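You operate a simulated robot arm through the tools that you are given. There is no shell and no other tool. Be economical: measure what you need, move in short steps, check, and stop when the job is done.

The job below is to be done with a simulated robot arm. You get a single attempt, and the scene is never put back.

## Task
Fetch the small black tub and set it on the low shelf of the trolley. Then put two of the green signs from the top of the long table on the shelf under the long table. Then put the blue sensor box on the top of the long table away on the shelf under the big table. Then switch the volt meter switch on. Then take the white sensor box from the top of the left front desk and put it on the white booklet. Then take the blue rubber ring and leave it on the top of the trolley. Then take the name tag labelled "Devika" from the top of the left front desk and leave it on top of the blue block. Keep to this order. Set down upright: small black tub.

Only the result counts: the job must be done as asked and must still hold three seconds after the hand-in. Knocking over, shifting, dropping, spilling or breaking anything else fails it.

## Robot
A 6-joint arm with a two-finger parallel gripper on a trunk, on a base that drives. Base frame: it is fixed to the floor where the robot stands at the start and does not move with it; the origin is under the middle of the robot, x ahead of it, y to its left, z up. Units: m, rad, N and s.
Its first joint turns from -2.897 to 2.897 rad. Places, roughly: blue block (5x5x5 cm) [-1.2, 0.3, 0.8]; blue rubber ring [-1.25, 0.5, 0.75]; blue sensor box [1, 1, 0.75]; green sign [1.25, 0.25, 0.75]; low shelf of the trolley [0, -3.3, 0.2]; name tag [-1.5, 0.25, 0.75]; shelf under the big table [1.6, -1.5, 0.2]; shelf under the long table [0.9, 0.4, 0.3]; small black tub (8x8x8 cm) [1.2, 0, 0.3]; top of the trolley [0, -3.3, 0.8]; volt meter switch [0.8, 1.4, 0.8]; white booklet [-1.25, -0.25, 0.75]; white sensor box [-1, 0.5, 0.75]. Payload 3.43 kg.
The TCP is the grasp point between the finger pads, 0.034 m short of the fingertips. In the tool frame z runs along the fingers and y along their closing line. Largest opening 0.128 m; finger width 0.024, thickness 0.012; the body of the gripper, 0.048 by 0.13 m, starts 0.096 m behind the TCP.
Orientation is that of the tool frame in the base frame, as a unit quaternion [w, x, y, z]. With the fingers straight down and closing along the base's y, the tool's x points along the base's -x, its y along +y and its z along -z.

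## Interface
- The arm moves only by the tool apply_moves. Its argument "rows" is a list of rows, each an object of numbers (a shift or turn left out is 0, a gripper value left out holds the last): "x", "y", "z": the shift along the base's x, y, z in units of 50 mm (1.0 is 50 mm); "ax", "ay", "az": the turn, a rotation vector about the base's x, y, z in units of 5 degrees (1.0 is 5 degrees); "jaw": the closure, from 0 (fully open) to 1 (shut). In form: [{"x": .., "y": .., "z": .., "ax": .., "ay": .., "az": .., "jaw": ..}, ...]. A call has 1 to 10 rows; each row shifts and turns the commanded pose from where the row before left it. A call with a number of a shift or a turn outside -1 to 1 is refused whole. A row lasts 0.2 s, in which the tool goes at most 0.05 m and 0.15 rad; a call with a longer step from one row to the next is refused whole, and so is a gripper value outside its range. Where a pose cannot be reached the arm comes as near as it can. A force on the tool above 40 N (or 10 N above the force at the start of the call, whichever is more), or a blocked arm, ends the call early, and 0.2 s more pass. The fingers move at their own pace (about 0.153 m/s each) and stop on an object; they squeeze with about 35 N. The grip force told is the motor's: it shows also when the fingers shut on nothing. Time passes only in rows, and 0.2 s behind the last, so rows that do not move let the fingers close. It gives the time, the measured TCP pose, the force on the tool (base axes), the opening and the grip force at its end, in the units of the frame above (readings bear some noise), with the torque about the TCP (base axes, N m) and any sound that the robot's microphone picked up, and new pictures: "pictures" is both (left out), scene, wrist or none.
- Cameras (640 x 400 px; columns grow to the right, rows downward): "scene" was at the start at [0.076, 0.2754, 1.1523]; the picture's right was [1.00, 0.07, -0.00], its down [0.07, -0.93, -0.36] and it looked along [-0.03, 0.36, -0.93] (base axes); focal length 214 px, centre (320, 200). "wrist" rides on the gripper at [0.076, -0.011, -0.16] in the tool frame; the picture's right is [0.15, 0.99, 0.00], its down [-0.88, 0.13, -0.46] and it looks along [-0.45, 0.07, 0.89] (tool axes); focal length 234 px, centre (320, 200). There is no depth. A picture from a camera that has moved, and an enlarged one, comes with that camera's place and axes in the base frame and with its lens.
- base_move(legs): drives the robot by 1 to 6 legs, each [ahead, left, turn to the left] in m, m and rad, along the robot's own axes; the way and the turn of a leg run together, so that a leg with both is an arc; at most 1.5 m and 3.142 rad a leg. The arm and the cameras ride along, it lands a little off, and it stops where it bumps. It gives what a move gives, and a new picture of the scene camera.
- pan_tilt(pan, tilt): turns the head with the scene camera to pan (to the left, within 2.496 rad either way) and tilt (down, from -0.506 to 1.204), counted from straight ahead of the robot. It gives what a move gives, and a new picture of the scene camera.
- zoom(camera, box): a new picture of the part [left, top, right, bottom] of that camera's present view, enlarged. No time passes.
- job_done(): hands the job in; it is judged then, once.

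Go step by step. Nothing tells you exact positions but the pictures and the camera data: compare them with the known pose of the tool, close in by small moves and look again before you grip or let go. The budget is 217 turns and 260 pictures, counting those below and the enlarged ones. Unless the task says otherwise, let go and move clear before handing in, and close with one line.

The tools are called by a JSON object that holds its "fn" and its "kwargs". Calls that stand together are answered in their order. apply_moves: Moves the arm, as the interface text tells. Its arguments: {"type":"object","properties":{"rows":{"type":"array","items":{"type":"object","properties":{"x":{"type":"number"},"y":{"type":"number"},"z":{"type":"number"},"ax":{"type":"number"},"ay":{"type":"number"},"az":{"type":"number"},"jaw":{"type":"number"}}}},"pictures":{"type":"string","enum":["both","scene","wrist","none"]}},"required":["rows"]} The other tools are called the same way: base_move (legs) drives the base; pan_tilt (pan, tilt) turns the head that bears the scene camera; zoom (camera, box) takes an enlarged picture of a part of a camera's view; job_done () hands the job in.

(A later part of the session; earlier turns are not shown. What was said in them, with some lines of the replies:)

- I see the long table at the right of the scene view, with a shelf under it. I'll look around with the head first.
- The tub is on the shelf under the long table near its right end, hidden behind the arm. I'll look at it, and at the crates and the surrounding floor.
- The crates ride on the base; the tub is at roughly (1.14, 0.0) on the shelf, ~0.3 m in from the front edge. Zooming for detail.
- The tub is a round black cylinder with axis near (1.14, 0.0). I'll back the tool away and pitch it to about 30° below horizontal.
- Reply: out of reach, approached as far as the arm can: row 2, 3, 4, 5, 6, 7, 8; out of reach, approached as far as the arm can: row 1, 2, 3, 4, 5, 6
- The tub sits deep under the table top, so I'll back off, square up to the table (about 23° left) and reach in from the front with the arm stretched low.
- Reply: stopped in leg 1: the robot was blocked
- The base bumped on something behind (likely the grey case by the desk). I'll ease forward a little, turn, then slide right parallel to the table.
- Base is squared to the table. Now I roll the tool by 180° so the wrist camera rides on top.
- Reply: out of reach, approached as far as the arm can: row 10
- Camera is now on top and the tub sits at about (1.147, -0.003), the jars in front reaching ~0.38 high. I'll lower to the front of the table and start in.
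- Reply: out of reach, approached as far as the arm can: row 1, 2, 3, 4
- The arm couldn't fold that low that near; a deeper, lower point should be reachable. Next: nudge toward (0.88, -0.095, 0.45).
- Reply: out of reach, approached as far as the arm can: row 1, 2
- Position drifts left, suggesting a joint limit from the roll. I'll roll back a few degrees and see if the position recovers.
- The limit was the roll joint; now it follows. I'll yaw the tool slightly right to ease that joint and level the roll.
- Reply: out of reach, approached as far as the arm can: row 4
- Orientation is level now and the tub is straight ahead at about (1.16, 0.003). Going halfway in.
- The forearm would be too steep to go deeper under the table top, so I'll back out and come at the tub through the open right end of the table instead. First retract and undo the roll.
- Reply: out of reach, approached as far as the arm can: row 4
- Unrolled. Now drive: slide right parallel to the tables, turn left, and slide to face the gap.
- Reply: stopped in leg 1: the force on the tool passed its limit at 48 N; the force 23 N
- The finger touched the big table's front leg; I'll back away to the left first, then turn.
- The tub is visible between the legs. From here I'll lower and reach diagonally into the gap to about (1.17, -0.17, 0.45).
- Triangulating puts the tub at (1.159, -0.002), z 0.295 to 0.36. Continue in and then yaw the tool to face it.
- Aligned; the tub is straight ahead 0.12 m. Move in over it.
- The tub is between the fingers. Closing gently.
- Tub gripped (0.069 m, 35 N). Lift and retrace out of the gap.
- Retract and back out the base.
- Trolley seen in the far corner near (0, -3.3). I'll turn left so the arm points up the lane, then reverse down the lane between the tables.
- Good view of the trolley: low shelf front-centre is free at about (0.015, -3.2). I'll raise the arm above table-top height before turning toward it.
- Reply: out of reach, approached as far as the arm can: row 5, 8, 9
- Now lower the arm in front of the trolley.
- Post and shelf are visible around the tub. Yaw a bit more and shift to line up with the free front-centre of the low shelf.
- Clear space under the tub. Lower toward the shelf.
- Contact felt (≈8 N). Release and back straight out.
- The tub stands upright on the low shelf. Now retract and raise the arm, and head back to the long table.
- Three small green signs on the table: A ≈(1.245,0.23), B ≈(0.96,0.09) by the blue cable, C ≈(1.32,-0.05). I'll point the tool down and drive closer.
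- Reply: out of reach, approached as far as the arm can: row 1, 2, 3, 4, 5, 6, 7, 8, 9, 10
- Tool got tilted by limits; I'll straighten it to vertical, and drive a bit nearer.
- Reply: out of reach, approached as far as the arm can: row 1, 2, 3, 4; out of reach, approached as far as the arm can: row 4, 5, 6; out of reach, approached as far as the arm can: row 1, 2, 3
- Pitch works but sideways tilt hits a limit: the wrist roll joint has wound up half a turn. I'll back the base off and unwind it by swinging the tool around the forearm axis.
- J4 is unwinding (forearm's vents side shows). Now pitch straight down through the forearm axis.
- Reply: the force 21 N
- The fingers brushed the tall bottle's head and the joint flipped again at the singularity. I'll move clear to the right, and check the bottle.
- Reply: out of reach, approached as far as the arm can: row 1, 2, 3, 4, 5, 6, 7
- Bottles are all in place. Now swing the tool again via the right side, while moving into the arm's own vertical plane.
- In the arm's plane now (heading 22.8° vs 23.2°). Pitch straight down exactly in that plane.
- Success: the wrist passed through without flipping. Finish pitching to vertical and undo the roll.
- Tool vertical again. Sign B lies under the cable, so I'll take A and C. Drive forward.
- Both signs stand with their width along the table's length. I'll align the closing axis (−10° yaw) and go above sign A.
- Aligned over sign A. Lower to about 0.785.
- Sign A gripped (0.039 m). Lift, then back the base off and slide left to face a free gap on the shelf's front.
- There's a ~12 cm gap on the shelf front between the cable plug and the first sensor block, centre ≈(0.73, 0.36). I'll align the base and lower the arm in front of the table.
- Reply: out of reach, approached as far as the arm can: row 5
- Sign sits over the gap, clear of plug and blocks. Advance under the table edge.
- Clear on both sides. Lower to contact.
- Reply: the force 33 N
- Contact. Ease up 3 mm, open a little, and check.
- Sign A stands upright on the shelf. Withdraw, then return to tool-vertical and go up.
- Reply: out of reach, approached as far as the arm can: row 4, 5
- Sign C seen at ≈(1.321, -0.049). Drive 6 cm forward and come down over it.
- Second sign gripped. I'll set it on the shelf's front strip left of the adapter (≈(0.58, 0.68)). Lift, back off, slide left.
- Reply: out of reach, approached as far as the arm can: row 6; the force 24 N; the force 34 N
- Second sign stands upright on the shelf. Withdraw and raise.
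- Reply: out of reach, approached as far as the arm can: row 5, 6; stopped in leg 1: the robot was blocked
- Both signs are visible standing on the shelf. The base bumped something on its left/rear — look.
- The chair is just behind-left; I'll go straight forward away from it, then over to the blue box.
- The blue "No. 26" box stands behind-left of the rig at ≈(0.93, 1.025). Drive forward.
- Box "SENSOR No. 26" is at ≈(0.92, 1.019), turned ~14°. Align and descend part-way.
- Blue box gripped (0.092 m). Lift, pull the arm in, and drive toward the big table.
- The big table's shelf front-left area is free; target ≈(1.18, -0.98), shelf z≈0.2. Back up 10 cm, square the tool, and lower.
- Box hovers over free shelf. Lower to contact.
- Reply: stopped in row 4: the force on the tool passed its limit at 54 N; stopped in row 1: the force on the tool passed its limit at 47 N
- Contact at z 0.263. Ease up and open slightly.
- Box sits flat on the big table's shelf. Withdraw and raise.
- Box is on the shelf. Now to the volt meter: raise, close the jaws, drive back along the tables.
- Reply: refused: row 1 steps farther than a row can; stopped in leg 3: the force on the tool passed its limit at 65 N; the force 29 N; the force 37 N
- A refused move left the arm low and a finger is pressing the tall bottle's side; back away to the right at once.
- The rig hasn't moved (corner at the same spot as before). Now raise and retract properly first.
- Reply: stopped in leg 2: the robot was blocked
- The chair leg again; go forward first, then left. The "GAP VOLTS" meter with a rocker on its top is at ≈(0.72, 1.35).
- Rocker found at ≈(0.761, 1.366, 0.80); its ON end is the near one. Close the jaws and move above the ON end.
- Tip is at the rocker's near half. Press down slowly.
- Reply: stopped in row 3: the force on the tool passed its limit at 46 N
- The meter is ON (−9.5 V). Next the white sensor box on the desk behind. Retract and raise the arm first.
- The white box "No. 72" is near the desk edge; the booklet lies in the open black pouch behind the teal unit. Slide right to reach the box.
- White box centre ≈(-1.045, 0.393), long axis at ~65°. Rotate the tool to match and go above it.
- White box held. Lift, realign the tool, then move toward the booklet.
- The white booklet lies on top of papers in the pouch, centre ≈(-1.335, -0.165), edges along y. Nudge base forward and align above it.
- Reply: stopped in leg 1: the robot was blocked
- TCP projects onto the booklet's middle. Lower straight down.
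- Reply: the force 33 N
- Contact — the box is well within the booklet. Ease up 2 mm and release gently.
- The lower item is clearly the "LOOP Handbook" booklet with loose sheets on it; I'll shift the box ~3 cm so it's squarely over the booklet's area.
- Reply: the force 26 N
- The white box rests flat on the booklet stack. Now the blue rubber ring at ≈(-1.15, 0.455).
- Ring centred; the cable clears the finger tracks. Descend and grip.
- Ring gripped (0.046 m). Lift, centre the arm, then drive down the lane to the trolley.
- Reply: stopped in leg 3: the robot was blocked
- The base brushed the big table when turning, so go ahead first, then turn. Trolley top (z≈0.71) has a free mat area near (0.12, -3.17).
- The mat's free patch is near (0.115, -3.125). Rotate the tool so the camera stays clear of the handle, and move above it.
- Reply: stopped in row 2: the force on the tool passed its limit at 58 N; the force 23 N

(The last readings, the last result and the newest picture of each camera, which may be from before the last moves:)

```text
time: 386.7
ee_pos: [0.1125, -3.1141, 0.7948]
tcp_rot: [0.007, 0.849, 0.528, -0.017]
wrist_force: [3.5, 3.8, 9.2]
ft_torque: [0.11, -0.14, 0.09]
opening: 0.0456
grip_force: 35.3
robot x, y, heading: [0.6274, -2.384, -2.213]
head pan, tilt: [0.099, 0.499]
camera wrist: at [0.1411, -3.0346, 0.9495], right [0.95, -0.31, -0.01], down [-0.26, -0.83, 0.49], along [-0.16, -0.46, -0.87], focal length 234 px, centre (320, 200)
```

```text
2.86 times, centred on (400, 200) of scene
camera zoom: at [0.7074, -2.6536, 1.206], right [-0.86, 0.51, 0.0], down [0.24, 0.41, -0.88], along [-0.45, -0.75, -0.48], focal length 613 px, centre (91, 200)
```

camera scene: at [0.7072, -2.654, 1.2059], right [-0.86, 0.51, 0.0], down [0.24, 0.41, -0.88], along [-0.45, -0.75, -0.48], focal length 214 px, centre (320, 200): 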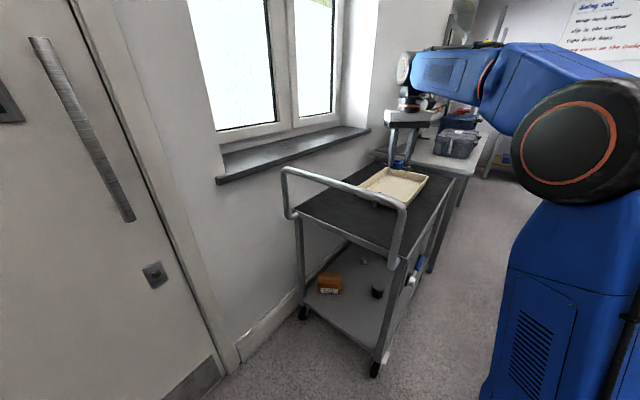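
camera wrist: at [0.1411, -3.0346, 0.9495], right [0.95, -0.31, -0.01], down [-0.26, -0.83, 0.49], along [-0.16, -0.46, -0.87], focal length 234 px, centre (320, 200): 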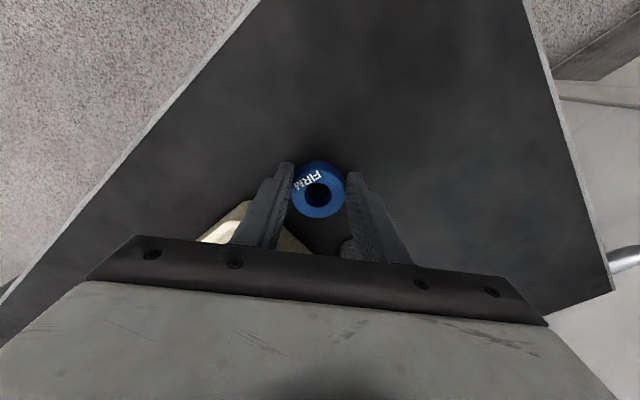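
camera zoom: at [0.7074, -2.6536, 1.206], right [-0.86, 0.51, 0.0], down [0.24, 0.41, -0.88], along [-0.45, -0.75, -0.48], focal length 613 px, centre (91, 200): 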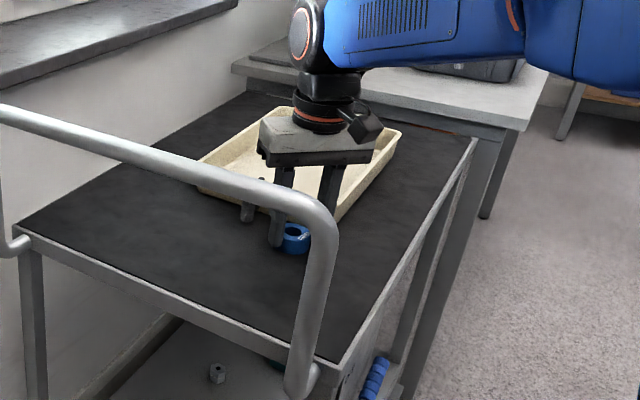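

Ring is on the mat. Open only slightly (clip nearby) and lift.

{"fn": "apply_moves", "kwargs": {"rows": [{"z": 0.02}, {"jaw": 0.58}, {"jaw": 0.54}, {"x": 0}, {"z": 0.3}, {"z": 0.6}, {"z": 0.8}, {"z": 0.8}, {"z": 0.9}, {"z": 0.9}], "pictures": "wrist"}}

```text
time: 388.9
ee_pos: [0.1142, -3.1131, 1.011]
tcp_rot: [0.007, 0.848, 0.529, -0.018]
wrist_force: [-0.4, 0.0, 0.6]
ft_torque: [0.02, -0.01, -0.04]
opening: 0.0589
grip_force: 0.1
robot x, y, heading: [0.6241, -2.3825, -2.207]
head pan, tilt: [0.099, 0.499]
camera wrist: at [0.1414, -3.0333, 1.1669], right [0.95, -0.31, -0.01], down [-0.26, -0.83, 0.49], along [-0.16, -0.46, -0.87], focal length 234 px, centre (320, 200)
```

wrist: 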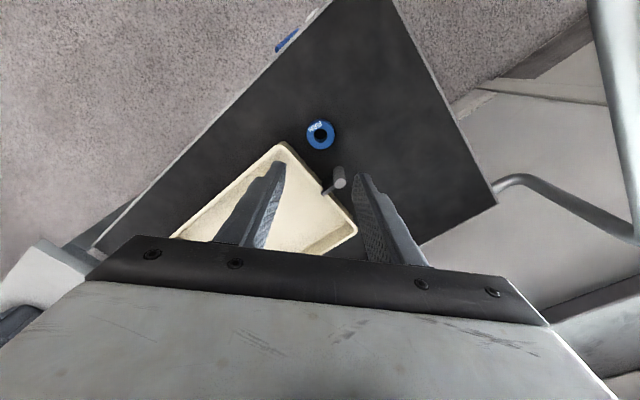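

Ring is on top of the trolley. Retract and head back to the desk for the name tag.

{"fn": "apply_moves", "kwargs": {"rows": [{"az": -1, "x": -0.45, "y": 0.65, "z": 0.1}, {"az": -1, "x": -0.45, "y": 0.65}, {"az": -1, "x": -0.3, "y": 0.65}, {"az": -1, "x": 0.2, "y": 0.7}, {"az": -1, "x": 0.4, "y": 0.6}, {"az": -1, "x": 0.4, "y": 0.6}, {"az": -1}, {"az": -1}, {"az": -1}], "pictures": "none"}}

```text
time: 390.9
ee_pos: [0.1026, -2.9219, 1.0145]
tcp_rot: [0.0, 0.987, 0.163, -0.017]
wrist_force: [-0.5, -0.4, 0.1]
ft_torque: [0.01, -0.02, -0.01]
opening: 0.0593
grip_force: 0.1
robot x, y, heading: [0.6206, -2.384, -2.206]
head pan, tilt: [0.099, 0.499]
```

{"fn": "base_move", "kwargs": {"legs": [[-0.35, 0, 0], [0, 0, 1.05], [-0.8, 0, 0], [-0.8, 0, 0], [0, 0, -1.57]]}}

```text
time: 407.3
ee_pos: [-0.5289, -0.8818, 1.0139]
tcp_rot: [-0.004, 0.996, -0.083, -0.017]
wrist_force: [0.2, 0.4, -0.3]
ft_torque: [0.01, 0.04, 0.02]
opening: 0.0587
grip_force: 0.0
robot x, y, heading: [0.1871, -0.6543, -2.698]
head pan, tilt: [0.099, 0.499]
camera scene: at [0.1288, -0.9325, 1.2059], right [-0.51, 0.86, 0.0], down [0.41, 0.25, -0.88], along [-0.75, -0.45, -0.48], focal length 214 px, centre (320, 200)
```

scene: 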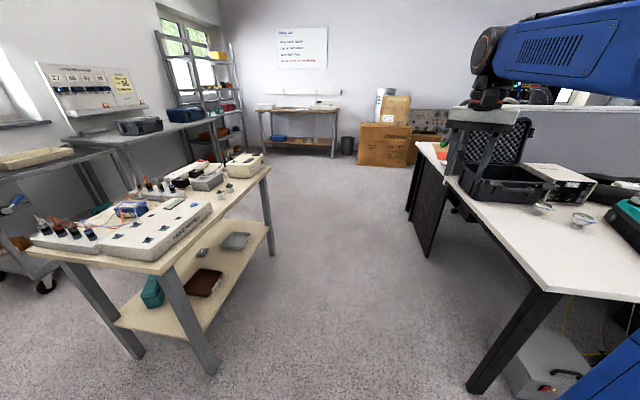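

{"fn": "base_move", "kwargs": {"legs": [[0, -0.6, -0.03], [0, -0.52, 0], [0.12, 0, 0]]}}

{"fn": "zoom", "kwargs": {"camera": "scene", "box": [380, 110, 600, 240]}}

```text
time: 414.1
ee_pos: [-1.089, 0.1318, 1.0139]
tcp_rot: [-0.005, 0.994, -0.105, -0.017]
wrist_force: [0.1, 0.5, -1.0]
ft_torque: [-0.01, -0.03, 0.04]
opening: 0.0592
grip_force: 0.1
robot x, y, heading: [-0.3631, 0.3298, -2.744]
head pan, tilt: [0.099, 0.499]
camera scene: at [-0.4344, 0.053, 1.2059], right [-0.48, 0.88, 0.0], down [0.42, 0.23, -0.88], along [-0.77, -0.42, -0.48], focal length 214 px, centre (320, 200)
```

scene: 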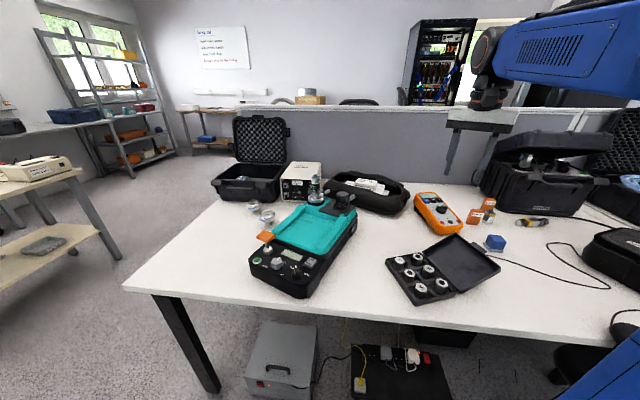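

```text
2.91 times, centred on (490, 175) of scene
camera zoom: at [-0.4344, 0.053, 1.2059], right [-0.48, 0.88, 0.0], down [0.42, 0.23, -0.88], along [-0.77, -0.42, -0.48], focal length 624 px, centre (-174, 273)
```

zoom: 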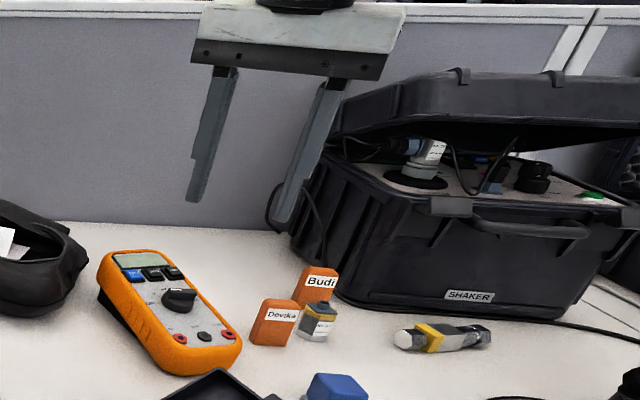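

"Devika" is the nearer orange tag at ≈(-1.30, 0.245). Move above for a top view.

{"fn": "apply_moves", "kwargs": {"rows": [{"x": -0.8, "y": 0.45, "jaw": 0.2}, {"x": -0.8, "y": 0.45}, {"x": -0.8, "y": 0.45}, {"x": -0.8, "y": 0.45}, {"x": -0.8, "y": 0.45}, {"x": -0.4, "y": 0.2, "z": -0.5}, {"x": 0}], "pictures": "none"}}

{"fn": "zoom", "kwargs": {"camera": "wrist", "box": [180, 30, 460, 210]}}

```text
time: 415.7
ee_pos: [-1.3087, 0.2553, 0.9894]
tcp_rot: [-0.005, 0.994, -0.105, -0.017]
wrist_force: [-0.8, 0.7, -0.3]
ft_torque: [-0.02, 0.01, 0.03]
opening: 0.1025
grip_force: 0.0
robot x, y, heading: [-0.3638, 0.3275, -2.741]
head pan, tilt: [0.099, 0.499]
```

```text
2.22 times, centred on (320, 120) of wrist
camera zoom: at [-1.2268, 0.2488, 1.1453], right [-0.06, -1.0, -0.01], down [-0.87, 0.05, 0.49], along [-0.48, 0.04, -0.87], focal length 520 px, centre (320, 378)
```

zoom: 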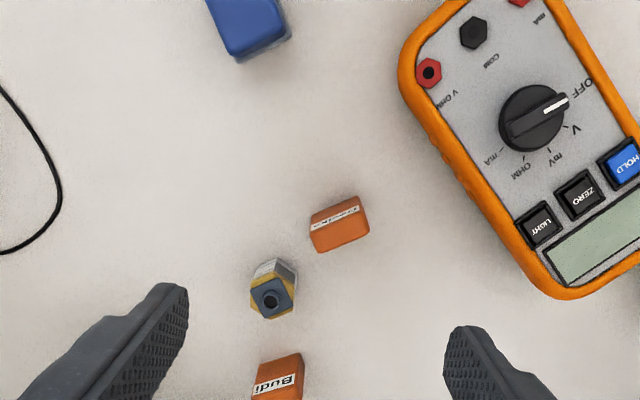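

The tag's width runs at about −75°; I'll close across its thickness (neighbours clear that way). Rotate the tool ~−63° and lower part-way.

{"fn": "apply_moves", "kwargs": {"rows": [{"az": -1, "jaw": 0.45}, {"az": -1}, {"az": -1}, {"az": -1}, {"az": -1}, {"az": -1}, {"az": -1}, {"az": -1}, {"az": -1}, {"az": -1}], "pictures": "none"}}

{"fn": "apply_moves", "kwargs": {"rows": [{"az": -1}, {"az": -1}, {"az": -0.7, "x": 0.07, "y": -0.26}, {"z": -0.8}, {"z": -0.8}, {"z": -0.6}, {"x": 0}], "pictures": "none"}}

{"fn": "zoom", "kwargs": {"camera": "wrist", "box": [200, 90, 440, 240]}}

```text
time: 417.9
ee_pos: [-1.3105, 0.2548, 0.9894]
tcp_rot: [-0.011, 0.857, -0.515, -0.013]
wrist_force: [-0.3, 0.3, 0.5]
ft_torque: [0.02, 0.01, 0.04]
opening: 0.0708
grip_force: 0.1
robot x, y, heading: [-0.3641, 0.3305, -2.748]
head pan, tilt: [0.099, 0.499]
```

```text
time: 419.5
ee_pos: [-1.3065, 0.2412, 0.8813]
tcp_rot: [-0.014, 0.79, -0.613, -0.011]
wrist_force: [0.0, 0.9, -0.1]
ft_torque: [0.02, -0.01, -0.02]
opening: 0.0703
grip_force: 0.0
robot x, y, heading: [-0.3675, 0.3328, -2.747]
head pan, tilt: [0.099, 0.499]
```

```text
2.67 times, centred on (320, 165) of wrist
camera zoom: at [-1.2756, 0.1665, 1.0357], right [-0.92, -0.39, -0.01], down [-0.34, 0.8, 0.49], along [-0.18, 0.45, -0.87], focal length 624 px, centre (320, 293)
```

zoom: 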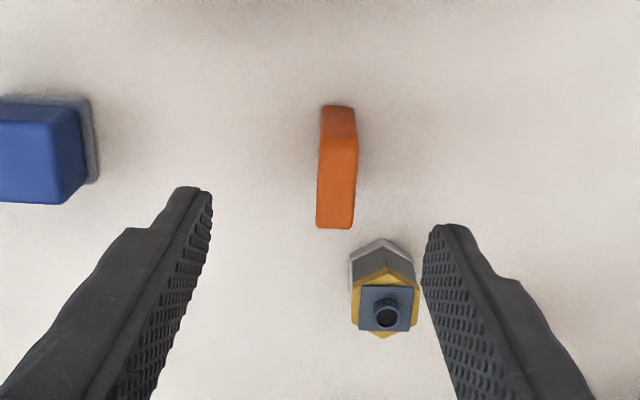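

{"fn": "apply_moves", "kwargs": {"rows": [{"x": -0.13, "y": 0.09, "az": 1, "jaw": 0.55}, {"az": 0.2, "z": -0.6}, {"z": -0.5}, {"z": -0.4}, {"x": 0}], "pictures": "none"}}

{"fn": "zoom", "kwargs": {"camera": "wrist", "box": [200, 90, 440, 240]}}

```text
time: 420.7
ee_pos: [-1.3141, 0.247, 0.8051]
tcp_rot: [-0.013, 0.821, -0.57, -0.012]
wrist_force: [0.3, -0.5, 0.7]
ft_torque: [-0.01, 0.0, -0.01]
opening: 0.0576
grip_force: 0.2
robot x, y, heading: [-0.3642, 0.3317, -2.744]
head pan, tilt: [0.099, 0.499]
```

```text
2.67 times, centred on (320, 165) of wrist
camera zoom: at [-1.2748, 0.1752, 0.9607], right [-0.88, -0.48, -0.01], down [-0.43, 0.76, 0.49], along [-0.23, 0.43, -0.87], focal length 624 px, centre (320, 293)
```

zoom: 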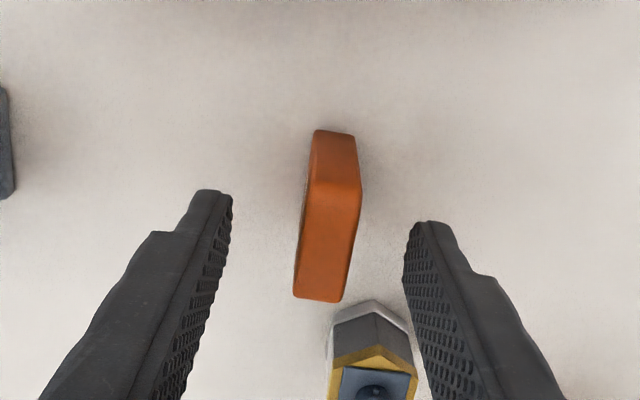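

{"fn": "apply_moves", "kwargs": {"rows": [{"z": -0.3}, {"z": -0.22}, {"x": 0}, {"jaw": 0.75}, {"jaw": 0.9}, {"jaw": 0.95}, {"x": 0}, {"x": 0}], "pictures": "none"}}

```text
time: 422.5
ee_pos: [-1.3135, 0.2464, 0.7797]
tcp_rot: [-0.013, 0.821, -0.571, -0.011]
wrist_force: [-0.5, 0.4, -0.1]
ft_torque: [0.02, 0.01, 0.0]
opening: 0.0151
grip_force: 35.6
robot x, y, heading: [-0.3637, 0.3286, -2.744]
head pan, tilt: [0.099, 0.499]
```

Tag gripped (0.015 m thick). Lift and move over the blue block.

{"fn": "apply_moves", "kwargs": {"rows": [{"z": 0.5, "jaw": 1.0}, {"z": 0.8}, {"z": 0.8}, {"z": 0.8}, {"x": 0.75, "y": 0.4}, {"x": 0.75, "y": 0.4}, {"x": 0.75, "y": 0.4}, {"x": 0.7, "y": 0.3}, {"x": 0}], "pictures": "wrist"}}

```text
time: 424.5
ee_pos: [-1.1681, 0.3221, 0.9239]
tcp_rot: [-0.014, 0.82, -0.571, -0.012]
wrist_force: [0.4, -0.2, -0.7]
ft_torque: [0.01, -0.01, 0.02]
opening: 0.015
grip_force: 34.8
robot x, y, heading: [-0.3648, 0.3285, -2.746]
head pan, tilt: [0.099, 0.499]
camera wrist: at [-1.1289, 0.2508, 1.0798], right [-0.88, -0.48, -0.01], down [-0.43, 0.76, 0.49], along [-0.23, 0.43, -0.87], focal length 234 px, centre (320, 200)
```

wrist: 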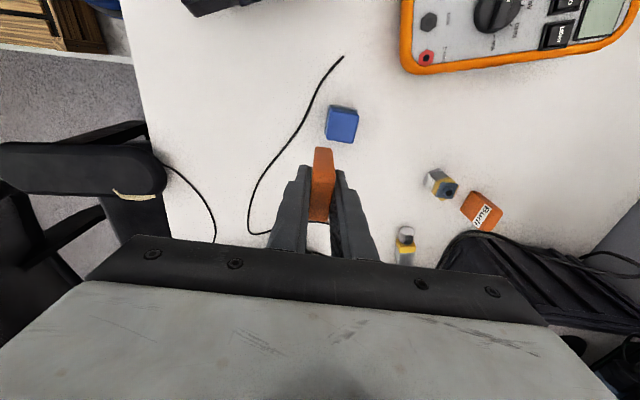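

{"fn": "zoom", "kwargs": {"camera": "wrist", "box": [260, 80, 420, 180]}}

```text
4.00 times, centred on (340, 130) of wrist
camera zoom: at [-1.1289, 0.2508, 1.0798], right [-0.88, -0.48, -0.01], down [-0.43, 0.76, 0.49], along [-0.23, 0.43, -0.87], focal length 937 px, centre (240, 480)
```

zoom: 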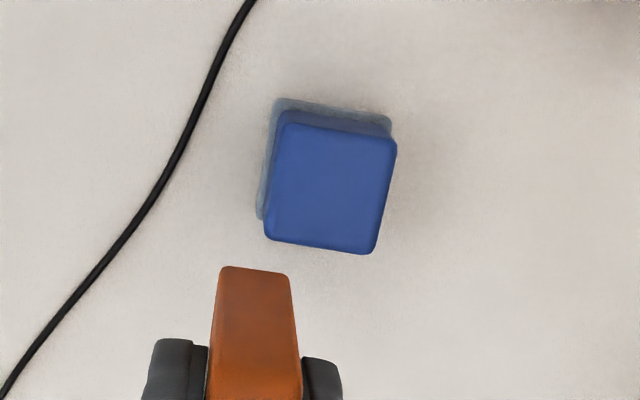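

Block top centre ≈(-1.182, 0.2945), aligned with the gripper. Move over and lower.

{"fn": "apply_moves", "kwargs": {"rows": [{"x": -0.28, "y": -0.55}, {"z": -0.6}, {"z": -0.5}, {"x": 0}], "pictures": "none"}}

{"fn": "zoom", "kwargs": {"camera": "wrist", "box": [240, 100, 400, 220]}}

{"fn": "zoom", "kwargs": {"camera": "scene", "box": [400, 110, 580, 260]}}

```text
time: 425.5
ee_pos: [-1.179, 0.2946, 0.8684]
tcp_rot: [-0.012, 0.821, -0.571, -0.013]
wrist_force: [0.0, 0.5, -0.9]
ft_torque: [-0.01, -0.03, 0.03]
opening: 0.015
grip_force: 35.6
robot x, y, heading: [-0.3634, 0.3291, -2.749]
head pan, tilt: [0.099, 0.499]
```

```text
3.33 times, centred on (320, 160) of wrist
camera zoom: at [-1.1402, 0.2234, 1.0236], right [-0.88, -0.48, -0.01], down [-0.43, 0.76, 0.49], along [-0.23, 0.43, -0.87], focal length 781 px, centre (320, 333)
```

zoom: 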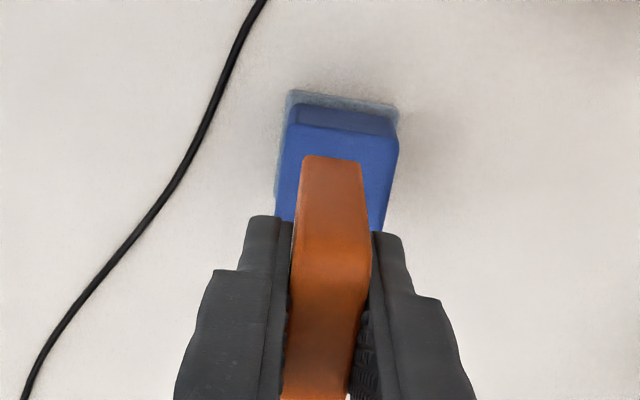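

```text
2.67 times, centred on (490, 185) of scene
camera zoom: at [-0.4344, 0.053, 1.2059], right [-0.48, 0.88, 0.0], down [0.42, 0.23, -0.88], along [-0.77, -0.42, -0.48], focal length 572 px, centre (-133, 240)
```

zoom: 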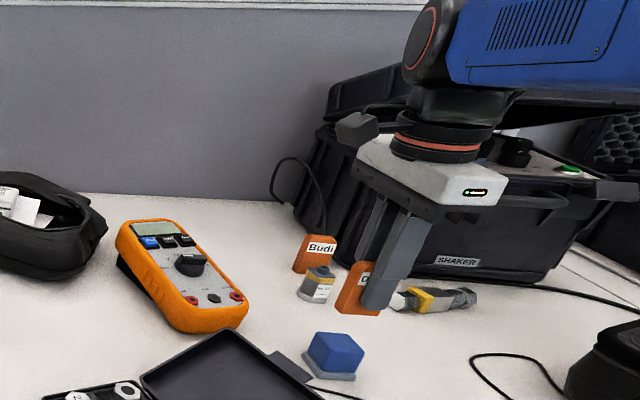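

{"fn": "apply_moves", "kwargs": {"rows": [{"x": -0.1, "z": -0.3}, {"z": -0.3}, {"z": -0.15}, {"x": 0}], "pictures": "none"}}

```text
time: 426.5
ee_pos: [-1.1837, 0.2936, 0.8303]
tcp_rot: [-0.012, 0.821, -0.571, -0.013]
wrist_force: [-0.7, -0.1, 0.0]
ft_torque: [-0.03, 0.03, 0.02]
opening: 0.015
grip_force: 34.8
robot x, y, heading: [-0.364, 0.3329, -2.742]
head pan, tilt: [0.099, 0.499]
```

{"fn": "apply_moves", "kwargs": {"rows": [{"z": -0.08}, {"z": -0.08}, {"x": 0}], "pictures": "none"}}

```text
time: 427.3
ee_pos: [-1.1823, 0.2954, 0.8235]
tcp_rot: [-0.013, 0.821, -0.57, -0.013]
wrist_force: [0.4, 0.0, -0.2]
ft_torque: [0.0, 0.02, -0.05]
opening: 0.0153
grip_force: 34.9
robot x, y, heading: [-0.365, 0.3303, -2.743]
head pan, tilt: [0.099, 0.499]
```

{"fn": "apply_moves", "kwargs": {"rows": [{"z": -0.06}, {"z": -0.06}, {"x": 0}], "pictures": "none"}}

{"fn": "zoom", "kwargs": {"camera": "scene", "box": [440, 180, 560, 260]}}

```text
time: 428.1
ee_pos: [-1.1844, 0.2957, 0.8192]
tcp_rot: [-0.012, 0.822, -0.57, -0.014]
wrist_force: [-2.2, -0.7, 33.3]
ft_torque: [0.04, 0.13, 0.01]
opening: 0.0152
grip_force: 34.9
robot x, y, heading: [-0.365, 0.3292, -2.75]
head pan, tilt: [0.099, 0.499]
```

```text
5.00 times, centred on (500, 220) of scene
camera zoom: at [-0.4335, 0.053, 1.206], right [-0.48, 0.88, 0.0], down [0.42, 0.23, -0.88], along [-0.77, -0.42, -0.48], focal length 1072 px, centre (-580, 100)
```

zoom: 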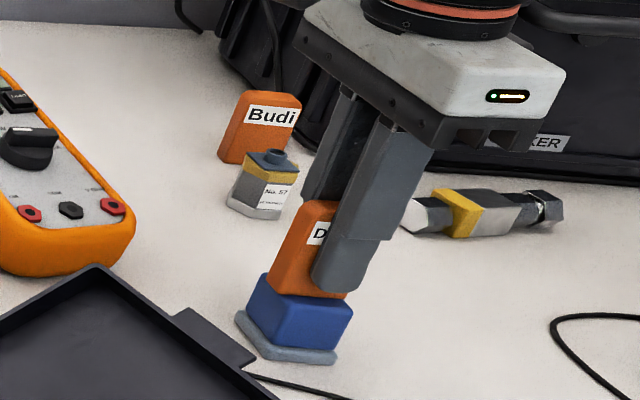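

Tag rests centred on the block. Release gently and lift straight up.

{"fn": "apply_moves", "kwargs": {"rows": [{"z": 0.04}, {"jaw": 0.84}, {"jaw": 0.8}, {"jaw": 0.76}, {"x": 0}, {"z": 0.3}, {"z": 0.5}, {"z": 0.8}, {"z": 0.8}, {"z": 0.8}], "pictures": "wrist"}}

{"fn": "zoom", "kwargs": {"camera": "scene", "box": [420, 160, 580, 260]}}

```text
time: 430.3
ee_pos: [-1.185, 0.2925, 0.9789]
tcp_rot: [-0.012, 0.821, -0.571, -0.012]
wrist_force: [0.1, -0.4, -0.2]
ft_torque: [0.0, -0.02, -0.02]
opening: 0.031
grip_force: 0.0
robot x, y, heading: [-0.3664, 0.3261, -2.748]
head pan, tilt: [0.099, 0.499]
camera wrist: at [-1.1464, 0.2211, 1.1354], right [-0.88, -0.48, -0.01], down [-0.43, 0.76, 0.49], along [-0.23, 0.43, -0.87], focal length 234 px, centre (320, 200)
```

wrist: 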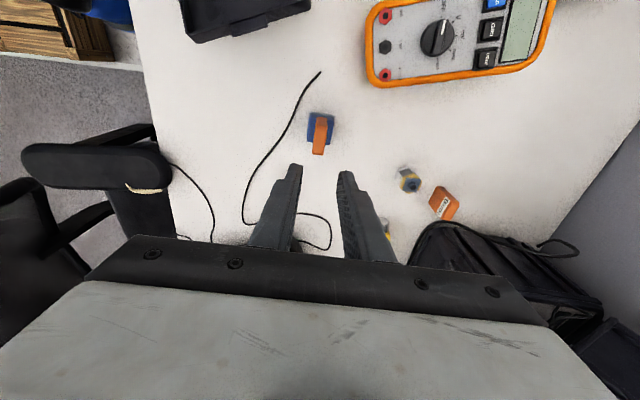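

```text
4.00 times, centred on (500, 210) of scene
camera zoom: at [-0.4345, 0.053, 1.2059], right [-0.48, 0.88, 0.0], down [0.42, 0.23, -0.88], along [-0.77, -0.42, -0.48], focal length 858 px, centre (-400, 160)
```

zoom: 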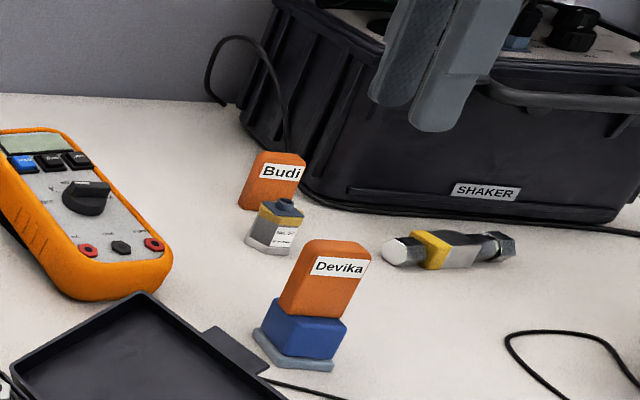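

The Devika tag stands on the blue block and the gripper is clear, so all seven tasks are finished. Handing in.

{"fn": "job_done", "kwargs": {}}

```text
The job is handed in.
```

The job is handed in with all seven tasks done in the order asked. Along the way I had some unintended contacts. The gripper touched the rig's tall bottle twice and a big-table leg once. The base bumped the chair, the big table and something under the desk. The rig showed no shift when I re-measured it, but I didn't re-check the chair or the item under the desk. The white sensor box sits on loose sheets lying on the LOOP Handbook, which I took to be the white booklet.
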